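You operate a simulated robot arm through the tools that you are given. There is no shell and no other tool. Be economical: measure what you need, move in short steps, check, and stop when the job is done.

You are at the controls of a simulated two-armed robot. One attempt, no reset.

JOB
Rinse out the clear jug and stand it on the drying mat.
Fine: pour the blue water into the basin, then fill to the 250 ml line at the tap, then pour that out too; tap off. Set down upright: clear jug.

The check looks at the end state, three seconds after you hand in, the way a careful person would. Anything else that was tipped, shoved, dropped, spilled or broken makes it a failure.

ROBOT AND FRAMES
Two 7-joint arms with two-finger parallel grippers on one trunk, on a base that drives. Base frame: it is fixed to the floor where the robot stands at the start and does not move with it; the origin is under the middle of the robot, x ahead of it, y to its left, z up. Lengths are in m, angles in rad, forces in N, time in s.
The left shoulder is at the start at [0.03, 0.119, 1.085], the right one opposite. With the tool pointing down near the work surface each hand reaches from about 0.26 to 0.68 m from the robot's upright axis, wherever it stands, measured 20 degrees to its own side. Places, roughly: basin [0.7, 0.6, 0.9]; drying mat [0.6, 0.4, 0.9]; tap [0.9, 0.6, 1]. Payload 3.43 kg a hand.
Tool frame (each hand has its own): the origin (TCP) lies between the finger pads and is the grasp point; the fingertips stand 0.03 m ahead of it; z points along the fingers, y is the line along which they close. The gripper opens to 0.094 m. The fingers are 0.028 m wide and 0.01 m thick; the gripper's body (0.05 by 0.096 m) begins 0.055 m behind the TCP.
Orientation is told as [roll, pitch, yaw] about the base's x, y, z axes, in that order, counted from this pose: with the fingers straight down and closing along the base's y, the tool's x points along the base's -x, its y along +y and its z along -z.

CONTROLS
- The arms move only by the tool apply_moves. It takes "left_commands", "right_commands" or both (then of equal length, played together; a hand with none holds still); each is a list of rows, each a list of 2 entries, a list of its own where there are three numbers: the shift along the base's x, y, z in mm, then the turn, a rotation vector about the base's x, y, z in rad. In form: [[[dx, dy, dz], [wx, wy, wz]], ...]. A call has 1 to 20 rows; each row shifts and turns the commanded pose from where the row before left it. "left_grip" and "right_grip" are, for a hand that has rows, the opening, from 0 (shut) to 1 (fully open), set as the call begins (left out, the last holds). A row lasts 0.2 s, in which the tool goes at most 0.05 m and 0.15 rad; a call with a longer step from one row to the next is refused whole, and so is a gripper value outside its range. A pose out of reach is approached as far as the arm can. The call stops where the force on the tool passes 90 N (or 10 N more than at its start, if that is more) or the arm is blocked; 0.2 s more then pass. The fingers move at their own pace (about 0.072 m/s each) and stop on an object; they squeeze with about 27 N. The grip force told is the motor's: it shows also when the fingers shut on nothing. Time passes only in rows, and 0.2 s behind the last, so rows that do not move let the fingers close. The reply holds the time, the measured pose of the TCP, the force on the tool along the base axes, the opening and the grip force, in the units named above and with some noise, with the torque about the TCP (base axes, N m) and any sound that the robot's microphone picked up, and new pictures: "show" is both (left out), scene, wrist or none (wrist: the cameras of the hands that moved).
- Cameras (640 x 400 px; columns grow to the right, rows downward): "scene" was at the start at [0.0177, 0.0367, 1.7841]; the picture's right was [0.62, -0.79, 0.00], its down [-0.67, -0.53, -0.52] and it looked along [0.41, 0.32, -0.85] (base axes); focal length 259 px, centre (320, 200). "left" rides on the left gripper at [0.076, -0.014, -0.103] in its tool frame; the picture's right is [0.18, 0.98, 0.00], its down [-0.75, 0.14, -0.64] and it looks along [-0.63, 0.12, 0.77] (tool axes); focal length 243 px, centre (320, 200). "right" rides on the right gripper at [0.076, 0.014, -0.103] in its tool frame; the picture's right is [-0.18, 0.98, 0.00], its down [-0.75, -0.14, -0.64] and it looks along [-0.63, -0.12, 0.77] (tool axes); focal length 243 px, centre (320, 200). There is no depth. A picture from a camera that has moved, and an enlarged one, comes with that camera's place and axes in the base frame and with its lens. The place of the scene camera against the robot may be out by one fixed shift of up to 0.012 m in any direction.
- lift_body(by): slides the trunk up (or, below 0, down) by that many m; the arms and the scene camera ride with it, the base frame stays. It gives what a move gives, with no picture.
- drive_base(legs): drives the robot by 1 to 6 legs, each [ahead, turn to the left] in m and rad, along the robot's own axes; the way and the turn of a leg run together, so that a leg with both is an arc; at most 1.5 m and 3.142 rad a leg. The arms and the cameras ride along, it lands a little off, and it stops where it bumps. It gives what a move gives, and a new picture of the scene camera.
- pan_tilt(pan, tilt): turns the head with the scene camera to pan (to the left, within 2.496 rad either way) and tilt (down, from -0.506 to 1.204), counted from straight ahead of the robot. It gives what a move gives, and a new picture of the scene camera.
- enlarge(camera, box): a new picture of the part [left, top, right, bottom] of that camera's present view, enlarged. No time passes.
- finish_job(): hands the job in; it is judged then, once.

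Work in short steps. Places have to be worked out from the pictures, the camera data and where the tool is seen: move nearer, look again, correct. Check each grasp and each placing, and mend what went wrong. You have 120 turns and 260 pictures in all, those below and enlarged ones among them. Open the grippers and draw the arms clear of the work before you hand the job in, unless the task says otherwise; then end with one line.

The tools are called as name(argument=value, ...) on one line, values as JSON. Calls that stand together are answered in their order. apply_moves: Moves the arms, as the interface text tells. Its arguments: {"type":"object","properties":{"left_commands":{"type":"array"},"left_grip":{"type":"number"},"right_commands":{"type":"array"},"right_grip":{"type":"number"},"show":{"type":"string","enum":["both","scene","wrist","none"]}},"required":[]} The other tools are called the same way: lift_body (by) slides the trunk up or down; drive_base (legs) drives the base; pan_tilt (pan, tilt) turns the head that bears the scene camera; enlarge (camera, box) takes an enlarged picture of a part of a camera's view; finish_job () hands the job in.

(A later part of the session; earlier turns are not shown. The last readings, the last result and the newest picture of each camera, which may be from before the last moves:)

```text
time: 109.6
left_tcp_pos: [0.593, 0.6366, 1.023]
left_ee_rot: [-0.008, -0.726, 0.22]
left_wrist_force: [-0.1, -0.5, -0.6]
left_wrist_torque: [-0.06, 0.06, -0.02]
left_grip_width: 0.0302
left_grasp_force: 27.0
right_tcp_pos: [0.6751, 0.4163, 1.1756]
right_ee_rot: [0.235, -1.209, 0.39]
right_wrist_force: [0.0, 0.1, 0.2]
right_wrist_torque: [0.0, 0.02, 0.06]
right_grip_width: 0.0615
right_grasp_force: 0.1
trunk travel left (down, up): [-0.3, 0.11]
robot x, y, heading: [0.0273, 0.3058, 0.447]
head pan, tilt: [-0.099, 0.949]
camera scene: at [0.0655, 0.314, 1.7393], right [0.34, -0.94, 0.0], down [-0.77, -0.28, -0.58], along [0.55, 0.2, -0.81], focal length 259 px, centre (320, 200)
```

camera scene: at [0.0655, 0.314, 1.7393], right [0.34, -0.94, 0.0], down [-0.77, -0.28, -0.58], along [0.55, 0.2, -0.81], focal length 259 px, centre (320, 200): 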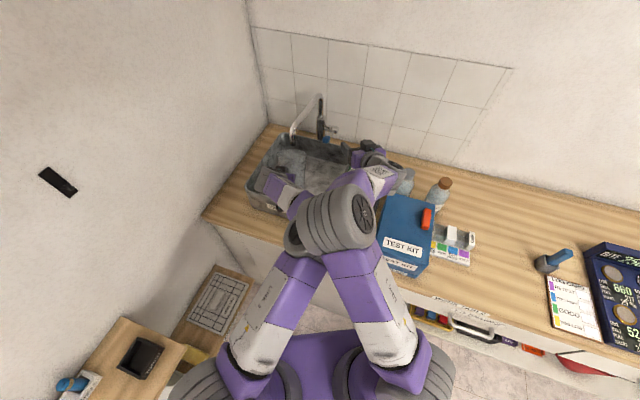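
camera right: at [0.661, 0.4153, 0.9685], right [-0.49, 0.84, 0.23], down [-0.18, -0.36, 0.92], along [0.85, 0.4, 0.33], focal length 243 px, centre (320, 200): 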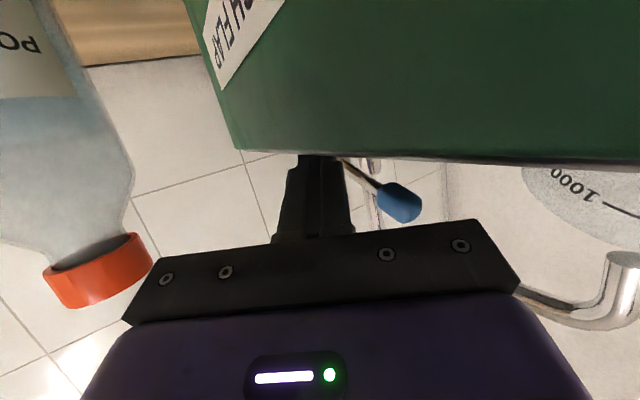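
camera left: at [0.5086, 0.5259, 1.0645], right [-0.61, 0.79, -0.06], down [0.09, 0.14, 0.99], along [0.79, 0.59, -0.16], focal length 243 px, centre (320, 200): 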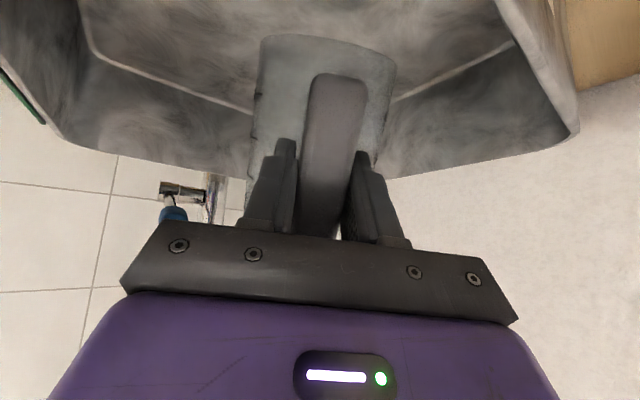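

The right elbow took the inner configuration this time. I back out and reproduce the wrist orientation sequence that gave the outer elbow.

apply_moves(right_commands=[[[-20, -23, 14], [0, 0, 0]], [[-20, -23, 14], [0, 0, 0]], [[-20, -23, 14], [0, 0, 0]], [[-20, -23, 14], [0, 0, 0]], [[-4, -25, 5], [0, 0, 0]], [[-4, -25, 5], [0, 0, 0]], [[-4, -25, 5], [0, 0, 0]], [[-4, -25, 5], [0, 0, 0]], [[0, -10, 0], [-0.061, 0.0725, 0.05]], [[0, -10, 0], [-0.061, 0.0725, 0.05]], [[0, 10, 0], [-0.061, 0.0725, 0.05]], [[0, 10, 0], [-0.061, 0.0725, 0.05]], [[0, 10, 0], [-0.03, 0.03, 0.05]]], show="scene")

apply_moves(left_commands=[[[3, -5, 5], [0, 0, 0]], [[3, -5, 5], [0, 0, 0]], [[0, 0, 3], [0, 0, -0.02]]], show="scene")

```text
time: 112.4
left_tcp_pos: [0.5987, 0.6247, 1.038]
left_ee_rot: [-0.016, -0.748, 0.207]
left_wrist_force: [0.1, -0.6, -1.7]
left_wrist_torque: [0.01, 0.05, -0.03]
left_grip_width: 0.0302
left_grasp_force: 26.8
right_tcp_pos: [0.5775, 0.2346, 1.2412]
right_ee_rot: [0.094, -0.772, 0.77]
right_wrist_force: [-0.2, 0.6, -0.1]
right_wrist_torque: [-0.01, -0.05, -0.01]
right_grip_width: 0.0609
right_grasp_force: 0.1
trunk travel left (down, up): [-0.3, 0.11]
robot x, y, heading: [0.027, 0.3091, 0.444]
head pan, tilt: [-0.099, 0.949]
camera scene: at [0.0646, 0.313, 1.7394], right [0.34, -0.94, 0.0], down [-0.77, -0.28, -0.58], along [0.55, 0.2, -0.81], focal length 259 px, centre (320, 200)
```

scene: 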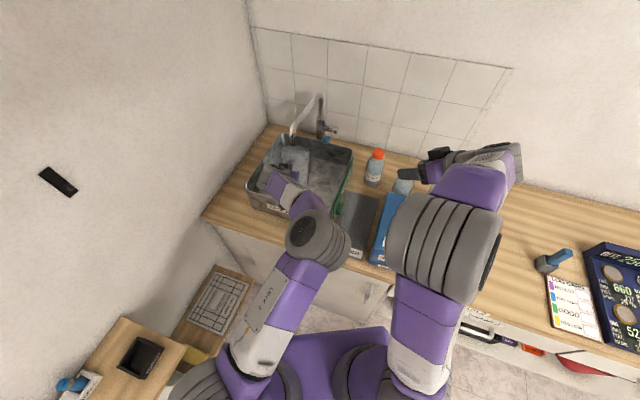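

```text
time: 113.2
left_tcp_pos: [0.6048, 0.6152, 1.0511]
left_ee_rot: [-0.015, -0.748, 0.185]
left_wrist_force: [0.3, -0.2, -1.2]
left_wrist_torque: [-0.01, 0.08, -0.03]
left_grip_width: 0.0301
left_grasp_force: 26.8
right_tcp_pos: [0.576, 0.2353, 1.2417]
right_ee_rot: [0.095, -0.774, 0.768]
right_wrist_force: [-0.5, 0.6, 0.0]
right_wrist_torque: [0.0, -0.01, -0.03]
right_grip_width: 0.061
right_grasp_force: 0.0
trunk travel left (down, up): [-0.3, 0.11]
robot x, y, heading: [0.0272, 0.3092, 0.445]
head pan, tilt: [-0.099, 0.949]
camera scene: at [0.0645, 0.313, 1.7394], right [0.34, -0.94, 0.0], down [-0.77, -0.28, -0.58], along [0.55, 0.2, -0.81], focal length 259 px, centre (320, 200)
```

scene: 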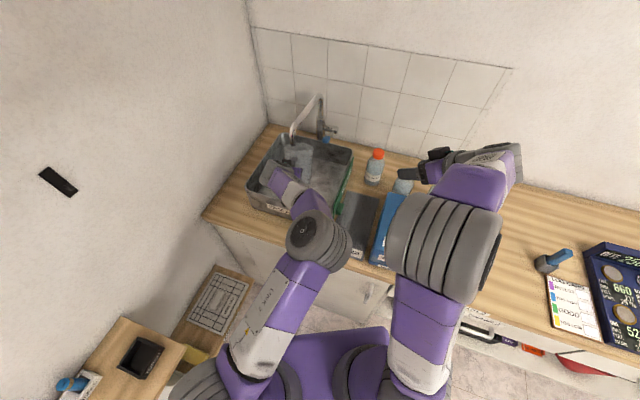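

Left sprang back by itself, so I undo my extra correction. For the right, I pull the hand closer to the body so the elbow goes outward again.

apply_moves(right_commands=[[[-20, -10, 8], [-0.02, 0.0, 0]], [[-20, -10, 8], [-0.02, 0, 0]], [[-20, -10, 8], [-0.02, 0, 0]], [[-20, -10, 5], [-0.02, 0, 0]], [[-20, -10, 0], [-0.02, 0, 0]]], left_commands=[[[-3, 5, -5], [0, 0, 0.01]], [[-3, 5, -5], [0, 0, 0.01]], [[0, 0, -3], [0, 0, 0]], [[0, 0, 0], [0, 0, 0]], [[0, 0, 0], [0, 0, 0]]], show="scene")

```text
time: 114.4
left_tcp_pos: [0.6, 0.6242, 1.0378]
left_ee_rot: [-0.016, -0.748, 0.206]
left_wrist_force: [-0.1, 0.1, -1.0]
left_wrist_torque: [0.02, 0.08, 0.02]
left_grip_width: 0.0299
left_grasp_force: 26.9
right_tcp_pos: [0.4756, 0.1858, 1.2721]
right_ee_rot: [0.002, -0.702, 0.834]
right_wrist_force: [0.2, -0.6, 0.0]
right_wrist_torque: [-0.01, 0.04, 0.0]
right_grip_width: 0.061
right_grasp_force: 0.0
trunk travel left (down, up): [-0.3, 0.11]
robot x, y, heading: [0.0292, 0.309, 0.45]
head pan, tilt: [-0.099, 0.949]
camera scene: at [0.0638, 0.3128, 1.7394], right [0.34, -0.94, 0.0], down [-0.76, -0.28, -0.58], along [0.55, 0.2, -0.81], focal length 259 px, centre (320, 200)
```

scene: 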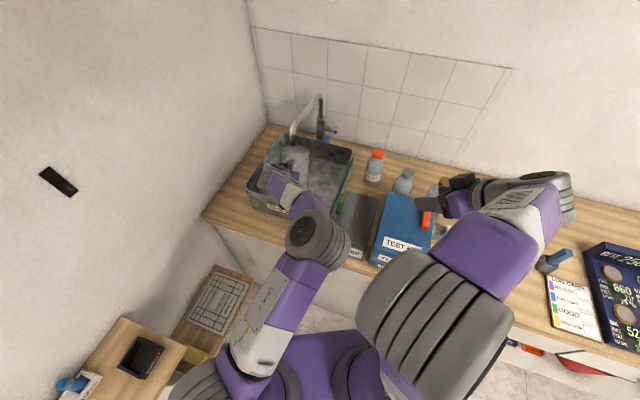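

Still the inner branch. I take the hand back through its near-vertical posture (as at the start) to switch branches.

apply_moves(right_commands=[[[-10, -10, 5], [-0.08, 0.075, -0.08]], [[-10, -10, 5], [-0.08, 0.075, -0.08]], [[-10, -10, 5], [-0.08, 0.075, -0.08]], [[-10, -10, 5], [-0.08, 0.075, -0.08]], [[-10, -10, 0], [-0.08, 0.075, -0.08]], [[-10, -10, 0], [-0.05, 0.05, -0.08]]], show="scene")

```text
time: 115.8
left_tcp_pos: [0.6006, 0.6238, 1.0365]
left_ee_rot: [-0.016, -0.749, 0.205]
left_wrist_force: [-0.3, 0.0, -0.9]
left_wrist_torque: [0.01, 0.07, -0.02]
left_grip_width: 0.0302
left_grasp_force: 26.8
right_tcp_pos: [0.415, 0.123, 1.2907]
right_ee_rot: [-0.122, -0.095, 0.389]
right_wrist_force: [-0.8, -0.4, -0.1]
right_wrist_torque: [0.0, -0.03, 0.0]
right_grip_width: 0.0609
right_grasp_force: 0.0
trunk travel left (down, up): [-0.3, 0.11]
robot x, y, heading: [0.026, 0.306, 0.446]
head pan, tilt: [-0.099, 0.949]
camera scene: at [0.0643, 0.3127, 1.7394], right [0.34, -0.94, 0.0], down [-0.77, -0.28, -0.58], along [0.55, 0.2, -0.81], focal length 259 px, centre (320, 200)
```

scene: 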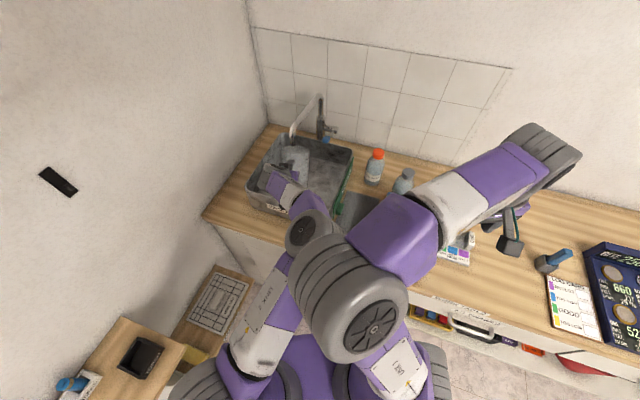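

The elbow drifted to the inner side. I push it outward by rolling the hand the other way (negative yaw while pointing down) and moving to the right.

apply_moves(right_commands=[[[0, -20, 5], [0, 0, -0.13]], [[0, -20, 5], [0, 0, -0.13]], [[0, -20, 5], [0, 0, -0.13]], [[0, -20, 5], [0, 0, -0.13]], [[0, -20, 5], [0, 0, -0.13]], [[0, -20, 5], [0, 0, -0.13]], [[0, -20, 0], [0, 0, -0.13]], [[0, -20, 0], [0, 0, -0.13]]], show="scene")

```text
time: 117.6
left_tcp_pos: [0.5993, 0.6243, 1.0364]
left_ee_rot: [-0.014, -0.75, 0.203]
left_wrist_force: [0.3, 0.2, -0.5]
left_wrist_torque: [-0.01, 0.09, 0.04]
left_grip_width: 0.0303
left_grasp_force: 27.0
right_tcp_pos: [0.4168, -0.0367, 1.3215]
right_ee_rot: [-0.122, -0.099, -0.655]
right_wrist_force: [0.3, 0.5, 0.3]
right_wrist_torque: [0.03, 0.0, -0.01]
right_grip_width: 0.0612
right_grasp_force: 0.0
trunk travel left (down, up): [-0.3, 0.11]
robot x, y, heading: [0.0299, 0.31, 0.443]
head pan, tilt: [-0.099, 0.949]
camera scene: at [0.0649, 0.3118, 1.7394], right [0.34, -0.94, 0.0], down [-0.77, -0.27, -0.58], along [0.55, 0.2, -0.81], focal length 259 px, centre (320, 200)
```

scene: 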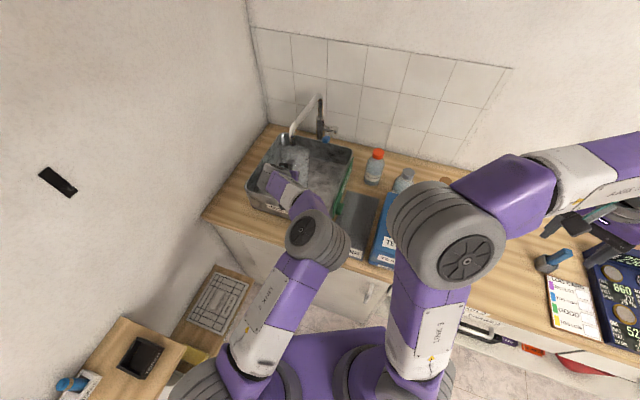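

Continue rotating the same way and fold closer to the body to see if the elbow swings out.

apply_moves(right_commands=[[[-15, 0, 0], [0, 0, -0.14]], [[-15, 0, 0], [0, 0, -0.14]], [[-15, 0, 0], [0, 0, -0.14]], [[-15, 0, 0], [0, 0, -0.14]], [[-15, 0, 0], [0, 0, -0.14]], [[-15, 0, 0], [0, 0, -0.14]], [[-15, 0, 0], [0, 0, -0.14]], [[-15, 0, 0], [0, 0, -0.14]]], show="scene")

```text
time: 119.4
left_tcp_pos: [0.6007, 0.6233, 1.0369]
left_ee_rot: [-0.015, -0.749, 0.204]
left_wrist_force: [-1.2, 0.2, -1.0]
left_wrist_torque: [-0.02, 0.08, 0.03]
left_grip_width: 0.03
left_grasp_force: 27.0
right_tcp_pos: [0.325, -0.0634, 1.2925]
right_ee_rot: [-0.123, -0.101, -1.775]
right_wrist_force: [0.9, 1.0, -0.1]
right_wrist_torque: [0.04, 0.06, 0.01]
right_grip_width: 0.0613
right_grasp_force: 0.0
right hand out of reach, approached as far as the arm can: row 6, 7, 8
trunk travel left (down, up): [-0.3, 0.11]
robot x, y, heading: [0.0266, 0.3043, 0.445]
head pan, tilt: [-0.099, 0.949]
camera scene: at [0.066, 0.3113, 1.7393], right [0.34, -0.94, 0.0], down [-0.77, -0.27, -0.58], along [0.55, 0.2, -0.81], focal length 259 px, centre (320, 200)
```

scene: 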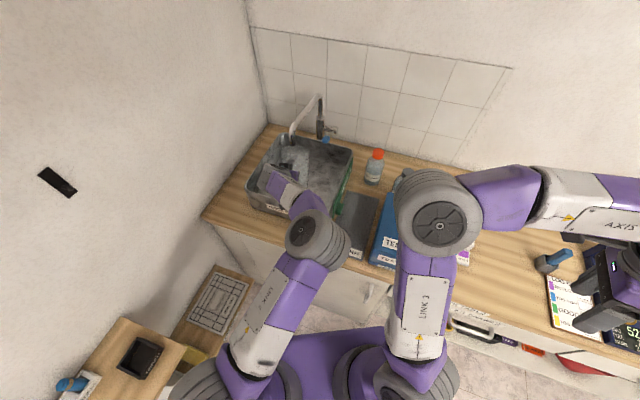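

A joint limit was reached. Rotate back to see whether the elbow branch changed.

apply_moves(right_commands=[[[10, 0, 0], [0, 0, 0.145]], [[10, 0, 0], [0, 0, 0.145]], [[10, 0, 0], [0, 0, 0.145]], [[10, 0, 0], [0, 0, 0.145]], [[10, 10, 0], [0, 0, 0.145]], [[10, 10, 0], [0, 0, 0.145]], [[10, 10, 0], [0, 0, 0.145]], [[10, 10, 0], [0, 0, 0.145]], [[0, 10, 0], [0, 0, 0.145]], [[0, 10, 0], [0, 0, 0.145]], [[0, 10, 0], [0, 0, 0.145]], [[0, 10, 0], [0, 0, 0.145]], [[0, 10, 0], [0, 0, 0.145]], [[0, 10, 0], [0, 0, 0.145]], [[0, 10, 0], [0, 0, 0.145]]], show="scene")

```text
time: 122.6
left_tcp_pos: [0.5999, 0.6248, 1.0372]
left_ee_rot: [-0.016, -0.748, 0.205]
left_wrist_force: [0.2, -0.1, -1.4]
left_wrist_torque: [0.0, 0.05, -0.01]
left_grip_width: 0.0298
left_grasp_force: 27.1
right_tcp_pos: [0.4041, 0.049, 1.2928]
right_ee_rot: [-0.122, -0.097, 0.406]
right_wrist_force: [0.3, -0.3, -0.2]
right_wrist_torque: [-0.01, -0.01, 0.01]
right_grip_width: 0.0613
right_grasp_force: 0.1
trunk travel left (down, up): [-0.3, 0.11]
robot x, y, heading: [0.0303, 0.3063, 0.449]
head pan, tilt: [-0.099, 0.949]
camera scene: at [0.0643, 0.3129, 1.7394], right [0.34, -0.94, 0.0], down [-0.77, -0.28, -0.58], along [0.55, 0.2, -0.81], focal length 259 px, centre (320, 200)
```

scene: 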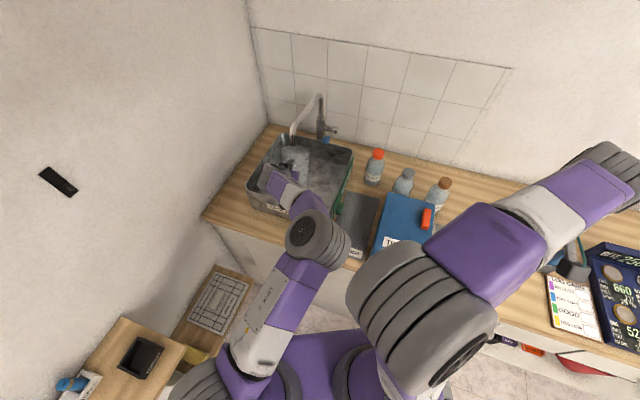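

Since the branches converge once the right hand is at the knob, only the transit conflicts. I slide the jug (still low in the basin) left by 70 mm with more yaw, to free space for the right elbow.

apply_moves(left_commands=[[[-2, 14, 0], [0, 0, -0.05]], [[-2, 14, 0], [0, 0, -0.05]], [[-2, 14, 0], [0, 0, -0.05]], [[-2, 14, 0], [0, 0, -0.05]], [[-2, 14, 0], [0, 0, -0.05]]], show="scene")

```text
time: 123.8
left_tcp_pos: [0.5377, 0.6451, 1.0507]
left_ee_rot: [-0.015, -0.749, -0.046]
left_wrist_force: [-0.5, -0.7, -1.3]
left_wrist_torque: [0.0, 0.07, 0.01]
left_grip_width: 0.0301
left_grasp_force: 27.3
left hand out of reach, approached as far as the arm can: row 1, 2, 3, 4, 5
right_tcp_pos: [0.4054, 0.0483, 1.2921]
right_ee_rot: [-0.121, -0.098, 0.405]
right_wrist_force: [0.1, -0.7, -0.1]
right_wrist_torque: [-0.03, -0.01, 0.01]
right_grip_width: 0.0611
right_grasp_force: 0.0
trunk travel left (down, up): [-0.3, 0.11]
robot x, y, heading: [0.0296, 0.3078, 0.447]
head pan, tilt: [-0.099, 0.949]
camera scene: at [0.0641, 0.313, 1.7394], right [0.34, -0.94, 0.0], down [-0.77, -0.28, -0.58], along [0.55, 0.2, -0.81], focal length 259 px, centre (320, 200)
```

scene: 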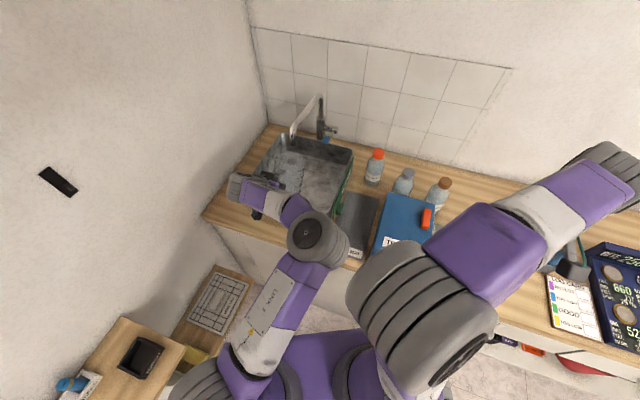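

The left elbow doesn't clear by sliding. Instead I'll reposition the base further left and less turned, with the jug parked, so the right arm can operate the tap freely. First slide the jug right and raise it out of the basin.

apply_moves(left_commands=[[[4, -20, 0], [0, 0, 0.04]], [[4, -20, 0], [0, 0, 0.04]], [[4, -20, 0], [0, 0, 0.04]], [[4, -20, 0], [0, 0, 0.04]], [[4, -20, 0], [0, 0, 0.04]], [[0, 0, 10], [0, 0, 0.04]]], show="none")

lift_body(by=0.1)

apply_moves(left_commands=[[[-10, 0, 0], [0.02, -0.1, 0]], [[-10, 0, 0], [0.02, -0.1, 0]], [[-10, 0, 0], [0.02, -0.1, 0]], [[-10, 0, 0], [0.02, -0.1, 0]], [[-20, 0, 0], [0, -0.04, 0]], [[-20, 0, 0], [0, 0, 0]], [[-20, 0, 0], [0, 0, 0]], [[-20, 0, 0], [0, 0, 0]]], show="scene")

```text
time: 125.2
left_tcp_pos: [0.5554, 0.5445, 1.0626]
left_ee_rot: [-0.017, -0.749, 0.197]
left_wrist_force: [-0.2, -0.5, -1.4]
left_wrist_torque: [-0.02, 0.06, -0.02]
left_grip_width: 0.03
left_grasp_force: 27.4
right_tcp_pos: [0.405, 0.049, 1.2931]
right_ee_rot: [-0.123, -0.099, 0.405]
right_wrist_force: [0.5, -0.6, 0.1]
right_wrist_torque: [0.0, -0.01, -0.04]
right_grip_width: 0.061
right_grasp_force: 0.0
trunk travel left (down, up): [-0.3, 0.11]
robot x, y, heading: [0.0281, 0.3087, 0.448]
head pan, tilt: [-0.099, 0.949]
```

```text
time: 126.5
left_tcp_pos: [0.5567, 0.543, 1.161]
left_ee_rot: [-0.015, -0.75, 0.195]
left_wrist_force: [-0.2, 0.0, -1.9]
left_wrist_torque: [0.04, 0.1, -0.02]
left_grip_width: 0.0302
left_grasp_force: 26.9
right_tcp_pos: [0.405, 0.0477, 1.3908]
right_ee_rot: [-0.122, -0.098, 0.405]
right_wrist_force: [-0.3, 0.4, 1.3]
right_wrist_torque: [-0.02, -0.04, -0.01]
right_grip_width: 0.0611
right_grasp_force: 0.1
trunk travel left (down, up): [-0.4, 0.01]
robot x, y, heading: [0.0271, 0.3056, 0.445]
head pan, tilt: [-0.099, 0.949]
```

```text
time: 128.3
left_tcp_pos: [0.4369, 0.5668, 1.1834]
left_ee_rot: [-0.033, -1.185, 0.233]
left_wrist_force: [-0.6, -0.5, -1.6]
left_wrist_torque: [0.0, 0.09, -0.02]
left_grip_width: 0.03
left_grasp_force: 27.2
left hand out of reach, approached as far as the arm can: row 5, 6
right_tcp_pos: [0.4041, 0.0486, 1.3921]
right_ee_rot: [-0.117, -0.1, 0.402]
right_wrist_force: [-0.7, 0.0, 0.2]
right_wrist_torque: [0.0, 0.0, -0.01]
right_grip_width: 0.0611
right_grasp_force: 0.0
trunk travel left (down, up): [-0.4, 0.01]
robot x, y, heading: [0.0281, 0.3064, 0.44]
head pan, tilt: [-0.099, 0.949]
camera scene: at [0.0639, 0.3127, 1.8394], right [0.34, -0.94, 0.0], down [-0.77, -0.28, -0.58], along [0.55, 0.2, -0.81], focal length 259 px, centre (320, 200)
```

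scene: 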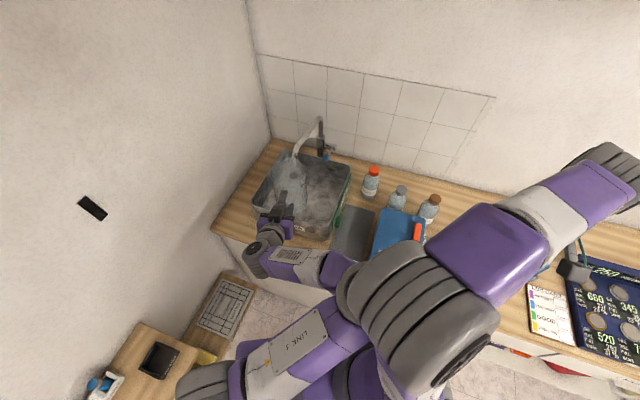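

I drive the base to about (0.04, 0.38) with heading ~0.1.

drive_base(legs=[[-0.25, 0], [0, 0.2], [0.29, 0], [0, -0.53]])

```text
time: 134.0
left_tcp_pos: [0.5033, 0.4878, 1.1809]
left_ee_rot: [-0.039, -1.181, -0.093]
left_wrist_force: [-1.1, -0.3, -0.8]
left_wrist_torque: [0.01, 0.1, 0.01]
left_grip_width: 0.0299
left_grasp_force: 27.1
right_tcp_pos: [0.3041, 0.0077, 1.3918]
right_ee_rot: [-0.122, -0.097, 0.075]
right_wrist_force: [0.5, 0.4, -0.3]
right_wrist_torque: [0.02, 0.0, 0.02]
right_grip_width: 0.0611
right_grasp_force: 0.0
trunk travel left (down, up): [-0.4, 0.01]
robot x, y, heading: [0.0341, 0.3755, 0.11]
head pan, tilt: [-0.099, 0.949]
camera scene: at [0.0708, 0.3665, 1.8394], right [0.01, -1.0, 0.0], down [-0.81, -0.01, -0.58], along [0.58, 0.01, -0.81], focal length 259 px, centre (320, 200)
```

scene: 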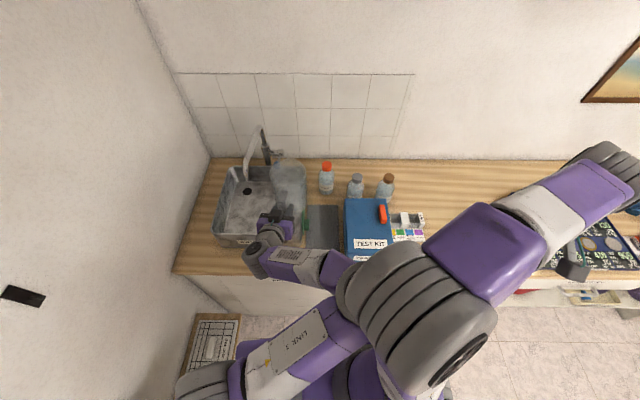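

Base is well placed. Move the left hand (with jug) left to about y 0.67 to make room.

apply_moves(left_commands=[[[-3, 20, 0], [0, 0, 0]], [[-3, 20, 0], [0, 0, 0]], [[-3, 20, 0], [0, 0, 0]], [[-3, 20, 0], [0, 0, 0]], [[-3, 20, 0], [0, 0, 0]], [[-3, 20, 0], [0, 0, 0]], [[-3, 20, 0], [0, 0, 0]], [[-3, 20, 0], [0, 0, 0]], [[-3, 20, 0], [0, 0, 0]]], right_commands=[[[30, 0, -5], [0, -0.1, 0]], [[30, 0, -5], [0, -0.1, 0]], [[30, 0, -5], [0, -0.1, 0]], [[30, 0, -5], [0, -0.1, 0]], [[30, 0, -5], [0, -0.1, 0]], [[30, 0, -5], [0, -0.1, 0]], [[30, 0, -5], [0, -0.1, 0]], [[30, 0, -5], [0, -0.1, 0]], [[30, 0, -5], [0, -0.1, 0]]], show="scene")

```text
time: 136.0
left_tcp_pos: [0.4837, 0.6176, 1.1811]
left_ee_rot: [-0.038, -1.18, -0.096]
left_wrist_force: [-1.0, -1.2, -1.8]
left_wrist_torque: [-0.01, 0.07, 0.01]
left_grip_width: 0.0298
left_grasp_force: 27.3
left hand out of reach, approached as far as the arm can: row 7, 8, 9
right_tcp_pos: [0.5709, 0.0042, 1.3476]
right_ee_rot: [-0.221, -0.971, 0.124]
right_wrist_force: [0.8, 0.3, 0.0]
right_wrist_torque: [0.0, -0.01, 0.05]
right_grip_width: 0.0611
right_grasp_force: 0.0
right hand out of reach, approached as far as the arm can: row 9
trunk travel left (down, up): [-0.4, 0.01]
robot x, y, heading: [0.0338, 0.3737, 0.11]
head pan, tilt: [-0.099, 0.949]
camera scene: at [0.0716, 0.3649, 1.8394], right [0.01, -1.0, 0.0], down [-0.81, -0.01, -0.58], along [0.58, 0.01, -0.81], focal length 259 px, centre (320, 200)
```

scene: 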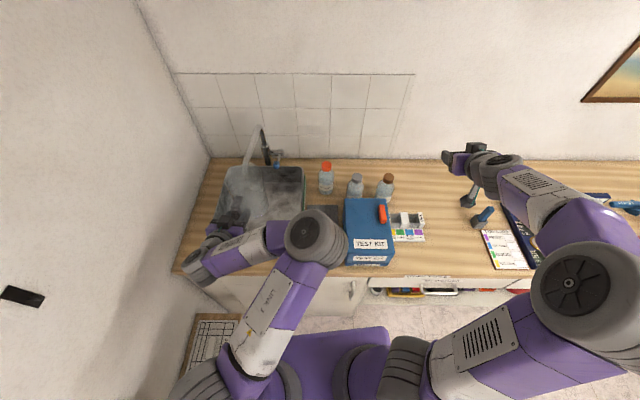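

The right elbow is now on the outer side. Sweep the right hand forward-left toward the tap, in stages.

apply_moves(right_commands=[[[10, 30, -10], [0, -0.02, 0.05]], [[10, 30, -10], [0, -0.02, 0.05]], [[10, 30, -10], [0, -0.02, 0.05]], [[10, 30, -10], [0, -0.02, 0.05]], [[10, 30, -10], [0, -0.02, 0.05]], [[10, 30, -10], [0, -0.02, 0.05]], [[10, 30, -10], [0, -0.02, 0.05]], [[10, 30, -10], [0, -0.02, 0.05]]], show="scene")

```text
time: 137.8
left_tcp_pos: [0.4835, 0.6191, 1.1803]
left_ee_rot: [-0.04, -1.179, -0.09]
left_wrist_force: [0.6, -0.9, -2.1]
left_wrist_torque: [0.0, 0.11, 0.01]
left_grip_width: 0.0297
left_grasp_force: 27.5
right_tcp_pos: [0.6431, 0.221, 1.2613]
right_ee_rot: [-0.31, -1.1, 0.577]
right_wrist_force: [-0.5, -0.2, -0.1]
right_wrist_torque: [-0.03, 0.01, -0.01]
right_grip_width: 0.0611
right_grasp_force: 0.1
right hand out of reach, approached as far as the arm can: row 1, 2
trunk travel left (down, up): [-0.4, 0.01]
robot x, y, heading: [0.0349, 0.376, 0.112]
head pan, tilt: [-0.099, 0.949]
camera scene: at [0.0723, 0.3677, 1.8393], right [0.01, -1.0, 0.0], down [-0.81, -0.01, -0.58], along [0.58, 0.01, -0.81], focal length 259 px, centre (320, 200)
```

scene: 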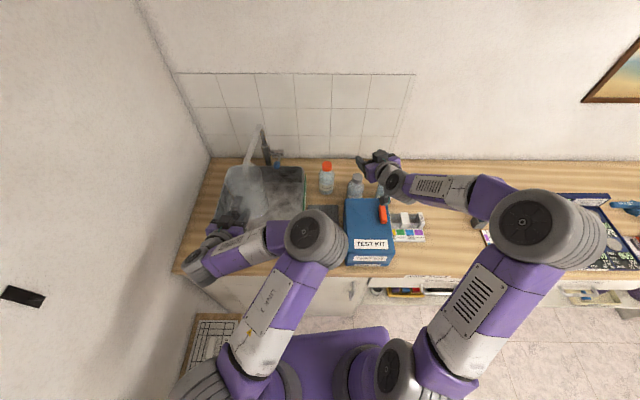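

Elbow stays well outside and hand heading is ~0.23, well aligned with the lever. Continue.

apply_moves(right_commands=[[[11, 32, -10], [0, 0, 0]], [[11, 32, -10], [0, 0, 0]], [[11, 32, -10], [0, 0, 0]], [[11, 32, -10], [0, 0, 0]], [[11, 32, -10], [0, 0, 0]], [[11, 32, -10], [0, 0, 0]]])

```text
time: 139.2
left_tcp_pos: [0.4827, 0.62, 1.181]
left_ee_rot: [-0.041, -1.181, -0.091]
left_wrist_force: [-0.4, 1.1, -1.5]
left_wrist_torque: [0.01, 0.06, -0.02]
left_grip_width: 0.0302
left_grasp_force: 26.5
right_tcp_pos: [0.7094, 0.4144, 1.2039]
right_ee_rot: [-0.309, -1.102, 0.576]
right_wrist_force: [0.3, 0.2, -0.6]
right_wrist_torque: [0.03, -0.03, 0.01]
right_grip_width: 0.0611
right_grasp_force: 0.0
trunk travel left (down, up): [-0.4, 0.01]
robot x, y, heading: [0.035, 0.3719, 0.112]
head pan, tilt: [-0.099, 0.949]
camera scene: at [0.0715, 0.3685, 1.8394], right [0.01, -1.0, 0.0], down [-0.81, -0.01, -0.58], along [0.58, 0.01, -0.81], focal length 259 px, centre (320, 200)
camera right: at [0.5858, 0.3883, 1.1793], right [-0.22, 0.98, 0.03], down [-0.24, -0.08, 0.97], along [0.95, 0.2, 0.25], focal length 243 px, centre (320, 200)
```

scene: 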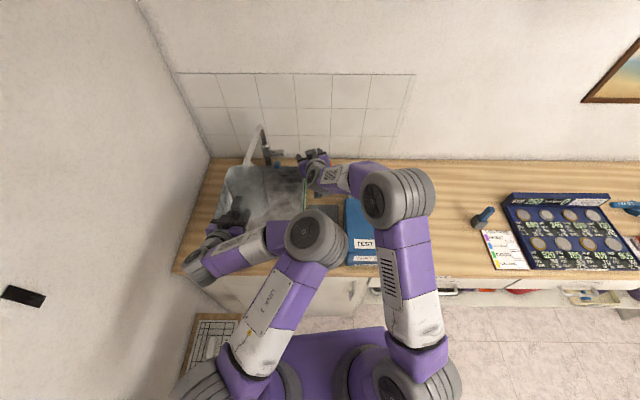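
right: 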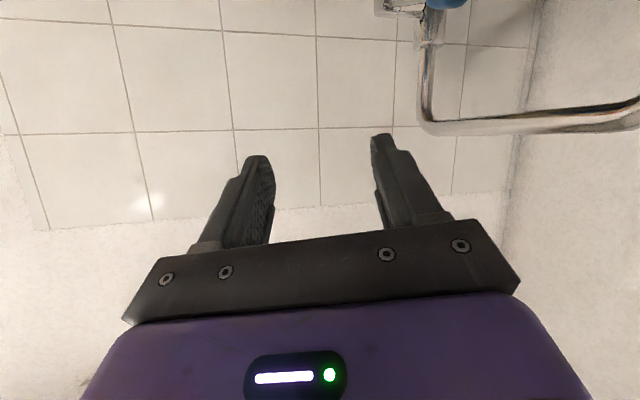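

Continue down and left to just before the knob.

apply_moves(right_commands=[[[7, 27, -18], [0, 0, 0]], [[7, 27, -22], [0, 0, 0]], [[7, 27, -24], [0, 0, 0]], [[7, 27, -24], [0, 0, 0]], [[7, 24, -24], [0, 0, 0]]])

```text
time: 140.2
left_tcp_pos: [0.4755, 0.6376, 1.1692]
left_ee_rot: [-0.018, -1.151, -0.07]
left_wrist_force: [0.1, 0.1, -2.3]
left_wrist_torque: [0.03, 0.09, -0.03]
left_grip_width: 0.03
left_grasp_force: 27.0
right_tcp_pos: [0.782, 0.4404, 1.2566]
right_ee_rot: [-0.202, -1.288, 0.35]
right_wrist_force: [0.4, -0.3, 1.1]
right_wrist_torque: [0.01, 0.01, 0.0]
right_grip_width: 0.061
right_grasp_force: 0.1
trunk travel left (down, up): [-0.4, 0.01]
robot x, y, heading: [0.0318, 0.3743, 0.112]
head pan, tilt: [-0.099, 0.949]
stopped in row 5 (right hand): the arm was blocked; the commanded pose is now the measured one
camera scene: at [0.0698, 0.3671, 1.8394], right [0.01, -1.0, 0.0], down [-0.81, -0.01, -0.58], along [0.58, 0.01, -0.81], focal length 259 px, centre (320, 200)
camera right: at [0.6622, 0.4338, 1.2118], right [-0.11, 0.99, 0.12], down [-0.39, -0.15, 0.91], along [0.91, 0.05, 0.4], focal length 243 px, centre (320, 200)
```

scene: 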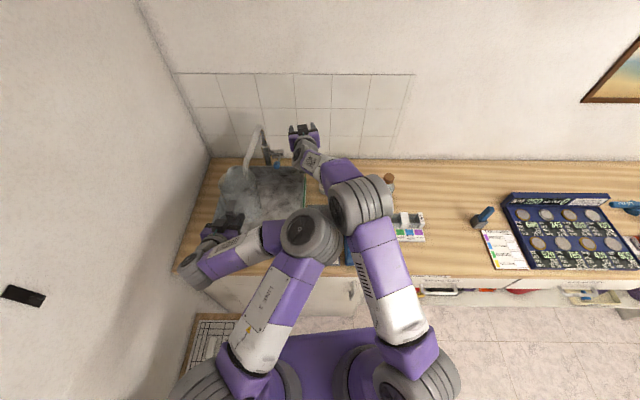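
right: 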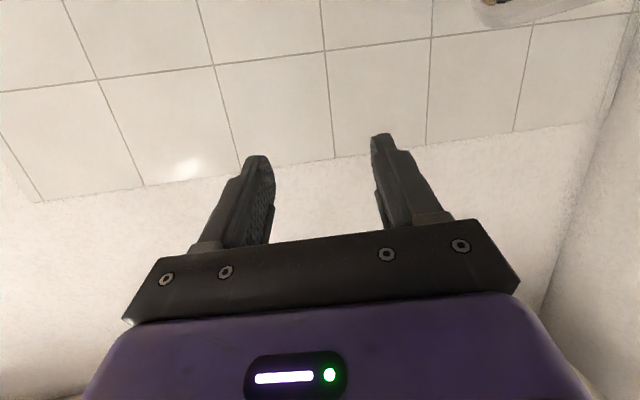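

The left elbow still blocks. Retreat the right hand a bit, then pull the left hand (empty jug) back and left, so its elbow folds toward the body.

apply_moves(right_commands=[[[-10, -30, 0], [0, 0.02, 0.02]], [[-10, -30, 0], [0, 0.02, 0.02]], [[-10, -30, 0], [0, 0.02, 0.02]], [[-10, -30, 0], [0, 0.02, 0.02]], [[-10, -30, 0], [0, 0.02, 0.02]], [[-10, -30, 0], [0, 0.02, 0.02]], [[-10, -30, 0], [0, 0.02, 0.02]], [[0, 0, 0], [0, 0, 0]]], left_commands=[[[-20, 5, 0], [0, 0, 0]], [[-20, 5, 0], [0, 0, 0]], [[-20, 5, 0], [0, 0, 0]], [[-20, 5, 0], [0, 0, 0]], [[-20, 5, 0], [0, 0, 0]], [[-20, 5, 0], [0, 0, 0]], [[-20, 5, 0], [0, 0, 0]], [[-20, 5, 0], [0, 0, 0]]], show="scene")

```text
time: 142.0
left_tcp_pos: [0.4771, 0.6387, 1.1694]
left_ee_rot: [-0.022, -1.151, -0.067]
left_wrist_force: [0.6, -0.7, -1.8]
left_wrist_torque: [0.01, 0.09, -0.03]
left_grip_width: 0.03
left_grasp_force: 27.1
left hand out of reach, approached as far as the arm can: row 1, 2, 3, 4, 5, 6, 7, 8
right_tcp_pos: [0.7119, 0.2331, 1.2562]
right_ee_rot: [-0.059, -1.157, 0.362]
right_wrist_force: [-0.6, -0.2, 0.2]
right_wrist_torque: [0.01, 0.02, -0.01]
right_grip_width: 0.0611
right_grasp_force: 0.0
trunk travel left (down, up): [-0.4, 0.01]
robot x, y, heading: [0.0344, 0.3745, 0.106]
head pan, tilt: [-0.099, 0.949]
camera scene: at [0.0713, 0.3676, 1.8394], right [0.01, -1.0, 0.0], down [-0.81, -0.01, -0.58], along [0.58, 0.01, -0.81], focal length 259 px, centre (320, 200)
```

scene: 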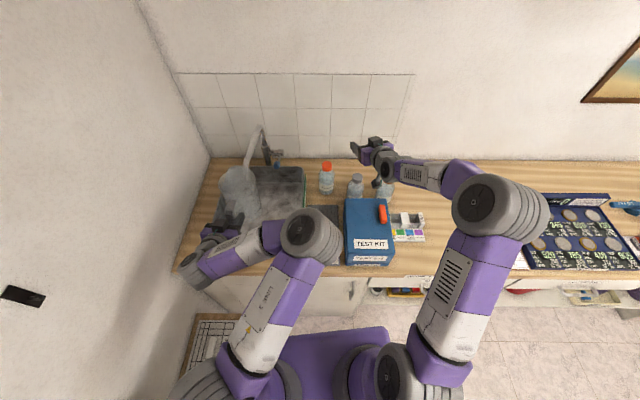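

The wrist limit blocks straight retraction; I raise the left hand, pitch it down (jug is empty) and pull it back, reversing the way it first came in.

apply_moves(left_commands=[[[0, 0, 25], [0, 0.1, 0]], [[0, 0, 25], [0, 0.1, 0]], [[0, 0, 25], [0, 0.1, 0]], [[-10, 0, 25], [0, 0.1, 0]], [[-20, 0, 25], [0, 0.1, 0]], [[-20, 0, 20], [0, 0.1, 0]], [[-20, 0, 15], [0, 0.1, 0]], [[-25, 0, 10], [0, 0, 0]], [[-25, 0, 0], [0, 0, 0]], [[-25, 0, 0], [0, 0, 0]]], show="scene")

```text
time: 144.2
left_tcp_pos: [0.3284, 0.6391, 1.3382]
left_ee_rot: [-0.067, -0.455, -0.03]
left_wrist_force: [-0.8, -0.5, -0.9]
left_wrist_torque: [0.06, 0.01, 0.03]
left_grip_width: 0.0298
left_grasp_force: 26.8
right_tcp_pos: [0.7102, 0.2334, 1.2567]
right_ee_rot: [-0.061, -1.157, 0.36]
right_wrist_force: [0.7, 0.6, 0.8]
right_wrist_torque: [0.02, -0.01, -0.01]
right_grip_width: 0.0609
right_grasp_force: 0.1
trunk travel left (down, up): [-0.4, 0.01]
robot x, y, heading: [0.0312, 0.3747, 0.11]
head pan, tilt: [-0.099, 0.949]
camera scene: at [0.0692, 0.3667, 1.8394], right [0.01, -1.0, 0.0], down [-0.81, -0.01, -0.58], along [0.58, 0.01, -0.81], focal length 259 px, centre (320, 200)
```

scene: 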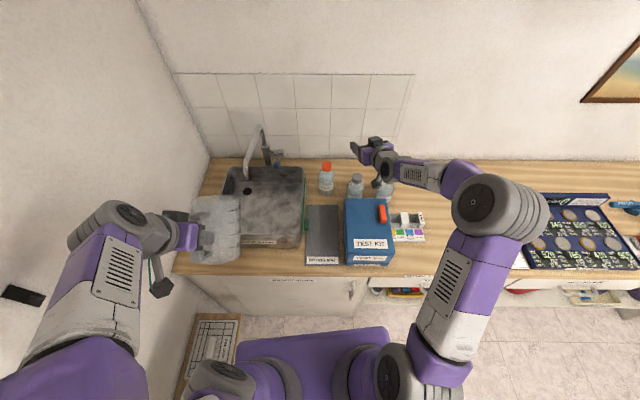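

Now both elbows are outside and the workspace is open. Bring the right hand to just before the knob.

apply_moves(right_commands=[[[4, 32, -10], [0, 0, 0]], [[4, 32, -10], [0, 0, 0]], [[4, 32, -10], [0, 0, 0]], [[4, 32, -10], [0, 0, 0]], [[4, 32, -10], [0, 0, 0]], [[4, 32, -10], [0, 0, 0]], [[4, 32, -10], [0, 0, 0]], [[3, 21, -26], [0, 0, 0]], [[3, 21, -26], [0, 0, 0]], [[3, 21, -26], [0, 0, 0]], [[3, 21, -26], [0, 0, 0]]])

```text
time: 146.6
left_tcp_pos: [0.3314, 0.6386, 1.3386]
left_ee_rot: [-0.068, -0.453, -0.03]
left_wrist_force: [0.5, 0.7, -0.9]
left_wrist_torque: [0.01, 0.03, -0.01]
left_grip_width: 0.0299
left_grasp_force: 27.4
right_tcp_pos: [0.7518, 0.5419, 1.0827]
right_ee_rot: [-0.06, -1.157, 0.361]
right_wrist_force: [-0.5, -0.5, 0.0]
right_wrist_torque: [0.01, 0.03, 0.02]
right_grip_width: 0.0611
right_grasp_force: 0.1
trunk travel left (down, up): [-0.4, 0.01]
robot x, y, heading: [0.0343, 0.3788, 0.108]
head pan, tilt: [-0.099, 0.949]
camera scene: at [0.0714, 0.3672, 1.8394], right [0.01, -1.0, 0.0], down [-0.81, -0.01, -0.58], along [0.58, 0.01, -0.81], focal length 259 px, centre (320, 200)
camera right: at [0.6291, 0.5171, 1.0554], right [-0.23, 0.96, 0.14], down [-0.24, -0.2, 0.95], along [0.94, 0.18, 0.27], focal length 243 px, centre (320, 200)
```

scene: 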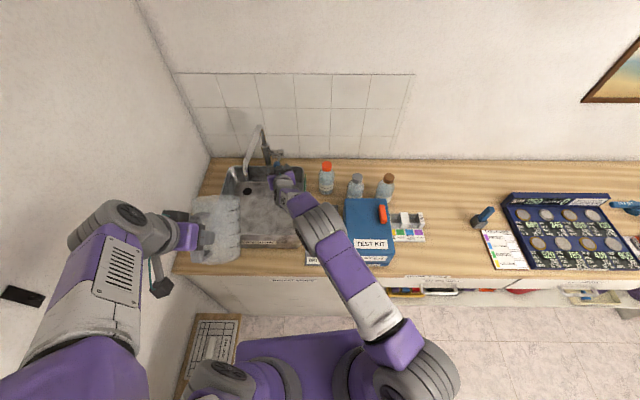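
right: 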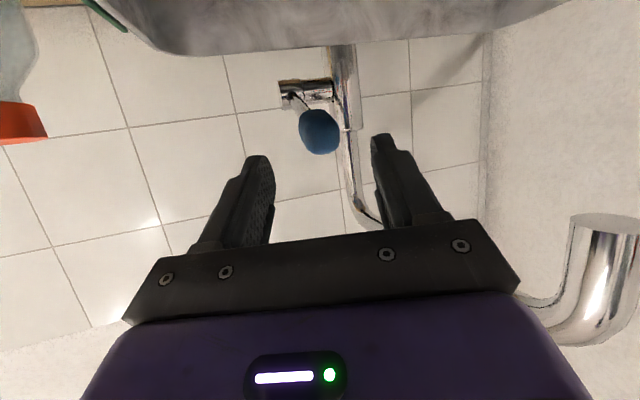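

The knob is nicely between the fingers. Leave the right hand here and bring the jug in from the front-left toward the basin, stopping high to check clearance to the spout.

apply_moves(left_commands=[[[24, 8, -20], [0, -0.0375, 0]], [[24, 8, -20], [0, -0.0375, 0]], [[24, 8, -20], [0, -0.0375, 0]], [[24, 8, -20], [0, -0.0375, 0]], [[24, 8, -20], [0, -0.0375, 0]], [[24, 8, -20], [0, -0.0375, 0]], [[24, 8, -20], [0, -0.0375, 0]], [[20, 8, -20], [0, -0.0375, 0]]], show="scene")

enlarge(camera="scene", box=[180, 110, 340, 260])

```text
time: 148.4
left_tcp_pos: [0.5181, 0.7023, 1.1793]
left_ee_rot: [-0.056, -0.752, -0.038]
left_wrist_force: [0.6, -0.8, -1.2]
left_wrist_torque: [-0.02, 0.07, -0.03]
left_grip_width: 0.0302
left_grasp_force: 26.6
right_tcp_pos: [0.7507, 0.5403, 1.0821]
right_ee_rot: [-0.059, -1.156, 0.361]
right_wrist_force: [0.0, -0.3, -0.4]
right_wrist_torque: [0.01, 0.0, -0.01]
right_grip_width: 0.0611
right_grasp_force: 0.1
trunk travel left (down, up): [-0.4, 0.01]
robot x, y, heading: [0.0322, 0.3768, 0.112]
head pan, tilt: [-0.099, 0.949]
camera scene: at [0.072, 0.3673, 1.8393], right [0.01, -1.0, 0.0], down [-0.81, -0.01, -0.58], along [0.58, 0.01, -0.81], focal length 259 px, centre (320, 200)
```

scene: 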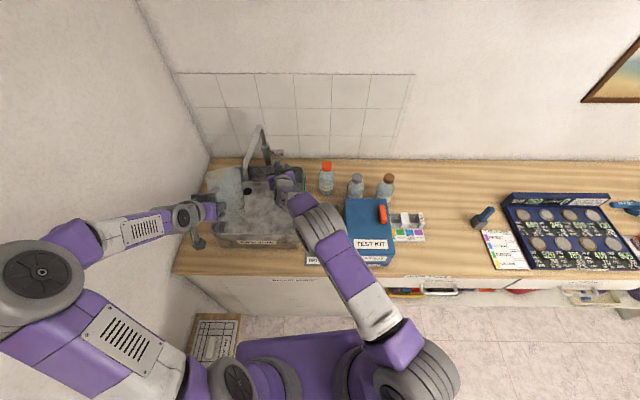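

```text
2.67 times, centred on (260, 185) of scene
camera zoom: at [0.072, 0.3673, 1.8393], right [0.01, -1.0, 0.0], down [-0.81, -0.01, -0.58], along [0.58, 0.01, -0.81], focal length 690 px, centre (480, 240)
```

zoom: 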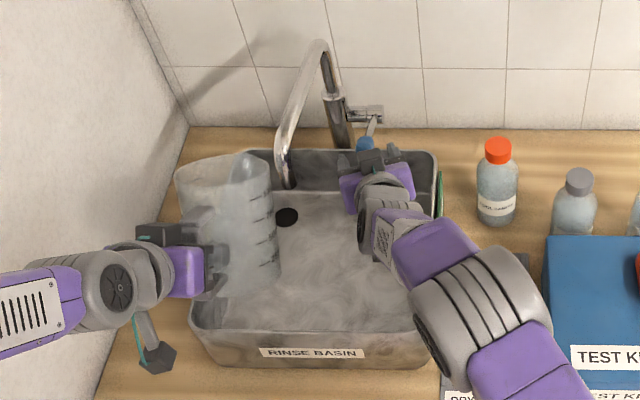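

Clear view: the jug is left of the spout. Lower it into the basin at x ≈ 0.54.

apply_moves(left_commands=[[[4, 0, -20], [0, 0, 0]], [[4, 0, -20], [0, 0, 0]], [[4, 0, -20], [0, 0, 0]], [[4, 0, -20], [0, 0, 0]], [[4, 0, -20], [0, 0, 0]], [[4, 0, -20], [0, 0, 0]], [[0, 0, -19], [0, 0, 0]]], show="none")

enlarge(camera="scene", box=[180, 110, 340, 260])

```text
time: 150.0
left_tcp_pos: [0.5438, 0.7022, 1.0393]
left_ee_rot: [-0.055, -0.753, -0.037]
left_wrist_force: [0.3, -0.2, -0.3]
left_wrist_torque: [0.05, 0.07, 0.0]
left_grip_width: 0.03
left_grasp_force: 26.6
right_tcp_pos: [0.7516, 0.5402, 1.0833]
right_ee_rot: [-0.058, -1.157, 0.36]
right_wrist_force: [-0.5, 0.0, -0.2]
right_wrist_torque: [-0.02, 0.04, -0.02]
right_grip_width: 0.0611
right_grasp_force: 0.1
trunk travel left (down, up): [-0.4, 0.01]
robot x, y, heading: [0.0329, 0.3757, 0.106]
head pan, tilt: [-0.099, 0.949]
```

```text
2.67 times, centred on (260, 185) of scene
camera zoom: at [0.0713, 0.3667, 1.8394], right [0.01, -1.0, 0.0], down [-0.81, -0.01, -0.58], along [0.58, 0.01, -0.81], focal length 690 px, centre (480, 240)
```

zoom: 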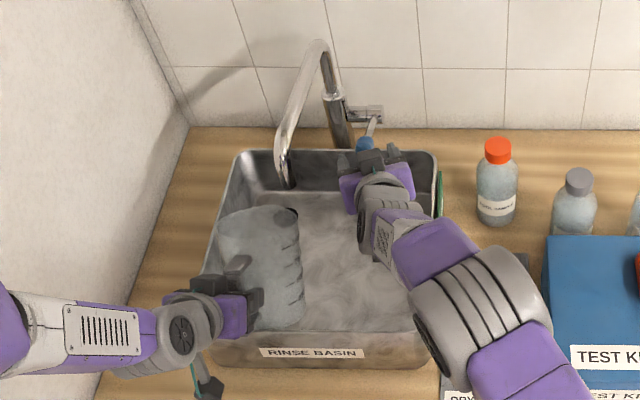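

Now slide it to beneath the spout.

apply_moves(left_commands=[[[10, -10, -1], [0, 0, 0]], [[10, -10, -1], [0, 0, 0]], [[10, -10, 0], [0, 0, 0]], [[10, -12, 0], [0, 0, 0]], [[6, -8, 0], [0, 0, 0]]], show="none")

enlarge(camera="scene", box=[200, 110, 310, 220])

enlarge(camera="left", box=[0, 0, 640, 400])

```text
time: 151.2
left_tcp_pos: [0.5893, 0.6502, 1.0382]
left_ee_rot: [-0.054, -0.751, -0.038]
left_wrist_force: [-0.4, -0.2, -1.4]
left_wrist_torque: [0.0, 0.11, -0.01]
left_grip_width: 0.03
left_grasp_force: 27.1
right_tcp_pos: [0.7502, 0.5408, 1.0836]
right_ee_rot: [-0.059, -1.154, 0.36]
right_wrist_force: [0.7, 0.4, -0.1]
right_wrist_torque: [0.02, 0.01, 0.02]
right_grip_width: 0.0611
right_grasp_force: 0.2
trunk travel left (down, up): [-0.4, 0.01]
robot x, y, heading: [0.0349, 0.3707, 0.11]
head pan, tilt: [-0.099, 0.949]
```

```text
3.64 times, centred on (255, 165) of scene
camera zoom: at [0.071, 0.3661, 1.8394], right [0.01, -1.0, 0.0], down [-0.81, -0.01, -0.58], along [0.58, 0.01, -0.81], focal length 940 px, centre (556, 327)
```

zoom: 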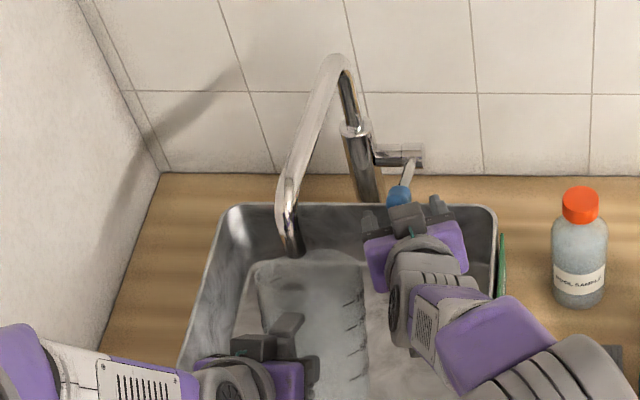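

```text
1.00 times, centred on (320, 200) of left (not enlarged: the box is as wide or as high as the picture)
camera zoom: at [0.4642, 0.647, 1.0603], right [-0.06, 0.98, -0.17], down [0.12, 0.17, 0.98], along [0.99, 0.04, -0.13], focal length 243 px, centre (320, 200)
```

zoom: 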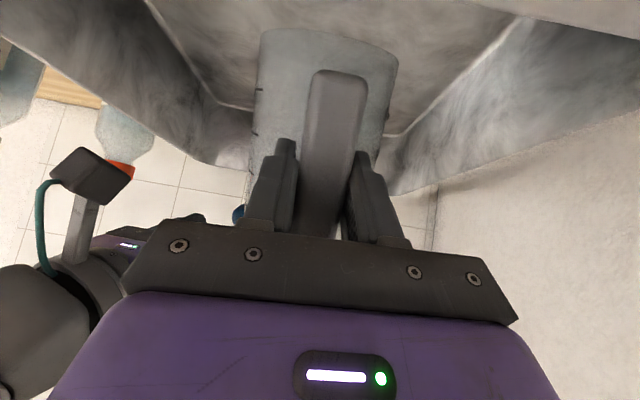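

Jug under the spout (stream about 1.5 cm left of centre; I'll shift it 8 mm). Advance the right hand onto the knob.

apply_moves(right_commands=[[[13, 4, -6], [0, 0, 0]], [[13, 4, -6], [0, 0, 0]], [[13, 4, -6], [0, 0, 0]], [[14, 4, -6], [0, 0, 0]]], left_commands=[[[0, 2, 0], [0, 0, 0]], [[0, 2, 0], [0, 0, 0]], [[0, 2, 0], [0, 0, 0]], [[0, 2, 0], [0, 0, 0]]], show="none")

enlarge(camera="right", box=[160, 60, 480, 260])

```text
time: 152.2
left_tcp_pos: [0.5878, 0.6598, 1.0397]
left_ee_rot: [-0.053, -0.755, -0.039]
left_wrist_force: [0.1, -0.2, -2.1]
left_wrist_torque: [0.02, 0.08, -0.02]
left_grip_width: 0.0301
left_grasp_force: 27.2
right_tcp_pos: [0.7965, 0.5438, 1.0655]
right_ee_rot: [-0.053, -1.155, 0.354]
right_wrist_force: [-0.4, -0.5, 0.1]
right_wrist_torque: [0.02, 0.03, 0.02]
right_grip_width: 0.0613
right_grasp_force: 0.1
right hand out of reach, approached as far as the arm can: row 3, 4
trunk travel left (down, up): [-0.4, 0.01]
robot x, y, heading: [0.0349, 0.3745, 0.11]
head pan, tilt: [-0.099, 0.949]
```

```text
2.00 times, centred on (320, 160) of right
camera zoom: at [0.6738, 0.5197, 1.038], right [-0.23, 0.96, 0.15], down [-0.23, -0.2, 0.95], along [0.95, 0.18, 0.27], focal length 485 px, centre (320, 280)
```

zoom: 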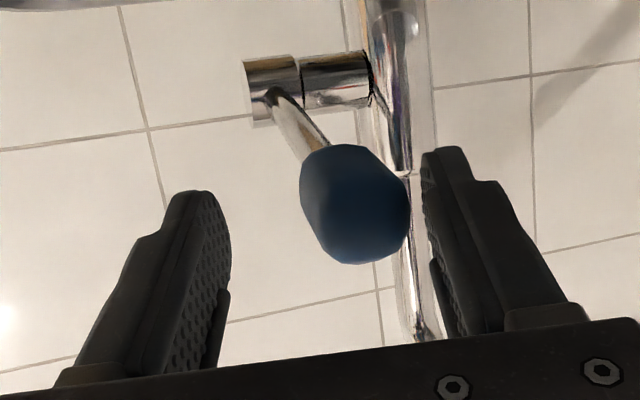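

Near the reach limit, but the knob is within the finger pads. Shift 10 mm left to centre on it, then close.

apply_moves(right_commands=[[[0, 6, -3], [0, 0, 0]], [[0, 5, -2], [0, 0, 0]]], show="none")

apply_moves(right_commands=[[[0, 0, 0], [0, 0, 0]], [[0, 0, 0], [0, 0, 0]], [[0, 0, 0], [0, 0, 0]]], right_grip=0, show="wrist")

```text
time: 152.8
left_tcp_pos: [0.5885, 0.6602, 1.0387]
left_ee_rot: [-0.056, -0.751, -0.039]
left_wrist_force: [-0.2, 0.1, -2.0]
left_wrist_torque: [-0.03, 0.08, -0.02]
left_grip_width: 0.0298
left_grasp_force: 27.1
right_tcp_pos: [0.7983, 0.5484, 1.0616]
right_ee_rot: [-0.057, -1.155, 0.359]
right_wrist_force: [0.5, -0.7, -0.3]
right_wrist_torque: [0.0, 0.01, -0.02]
right_grip_width: 0.0612
right_grasp_force: 0.0
right hand out of reach, approached as far as the arm can: row 2
trunk travel left (down, up): [-0.4, 0.01]
robot x, y, heading: [0.032, 0.3769, 0.11]
head pan, tilt: [-0.099, 0.949]
```

```text
time: 153.6
left_tcp_pos: [0.587, 0.6633, 1.0395]
left_ee_rot: [-0.057, -0.752, -0.035]
left_wrist_force: [0.0, 1.1, -1.2]
left_wrist_torque: [0.0, 0.12, -0.02]
left_grip_width: 0.0303
left_grasp_force: 27.1
right_tcp_pos: [0.7958, 0.5545, 1.0628]
right_ee_rot: [-0.055, -1.157, 0.361]
right_wrist_force: [-6.5, 18.4, -1.7]
right_wrist_torque: [0.58, 0.38, -1.31]
right_grip_width: 0.0402
right_grasp_force: 45.0
trunk travel left (down, up): [-0.4, 0.01]
robot x, y, heading: [0.0329, 0.374, 0.111]
head pan, tilt: [-0.099, 0.949]
camera right: at [0.673, 0.5302, 1.0356], right [-0.23, 0.96, 0.15], down [-0.23, -0.2, 0.95], along [0.94, 0.19, 0.27], focal length 243 px, centre (320, 200)
```

right: 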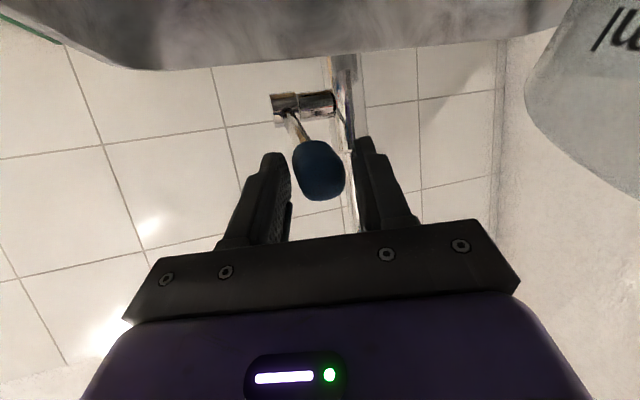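

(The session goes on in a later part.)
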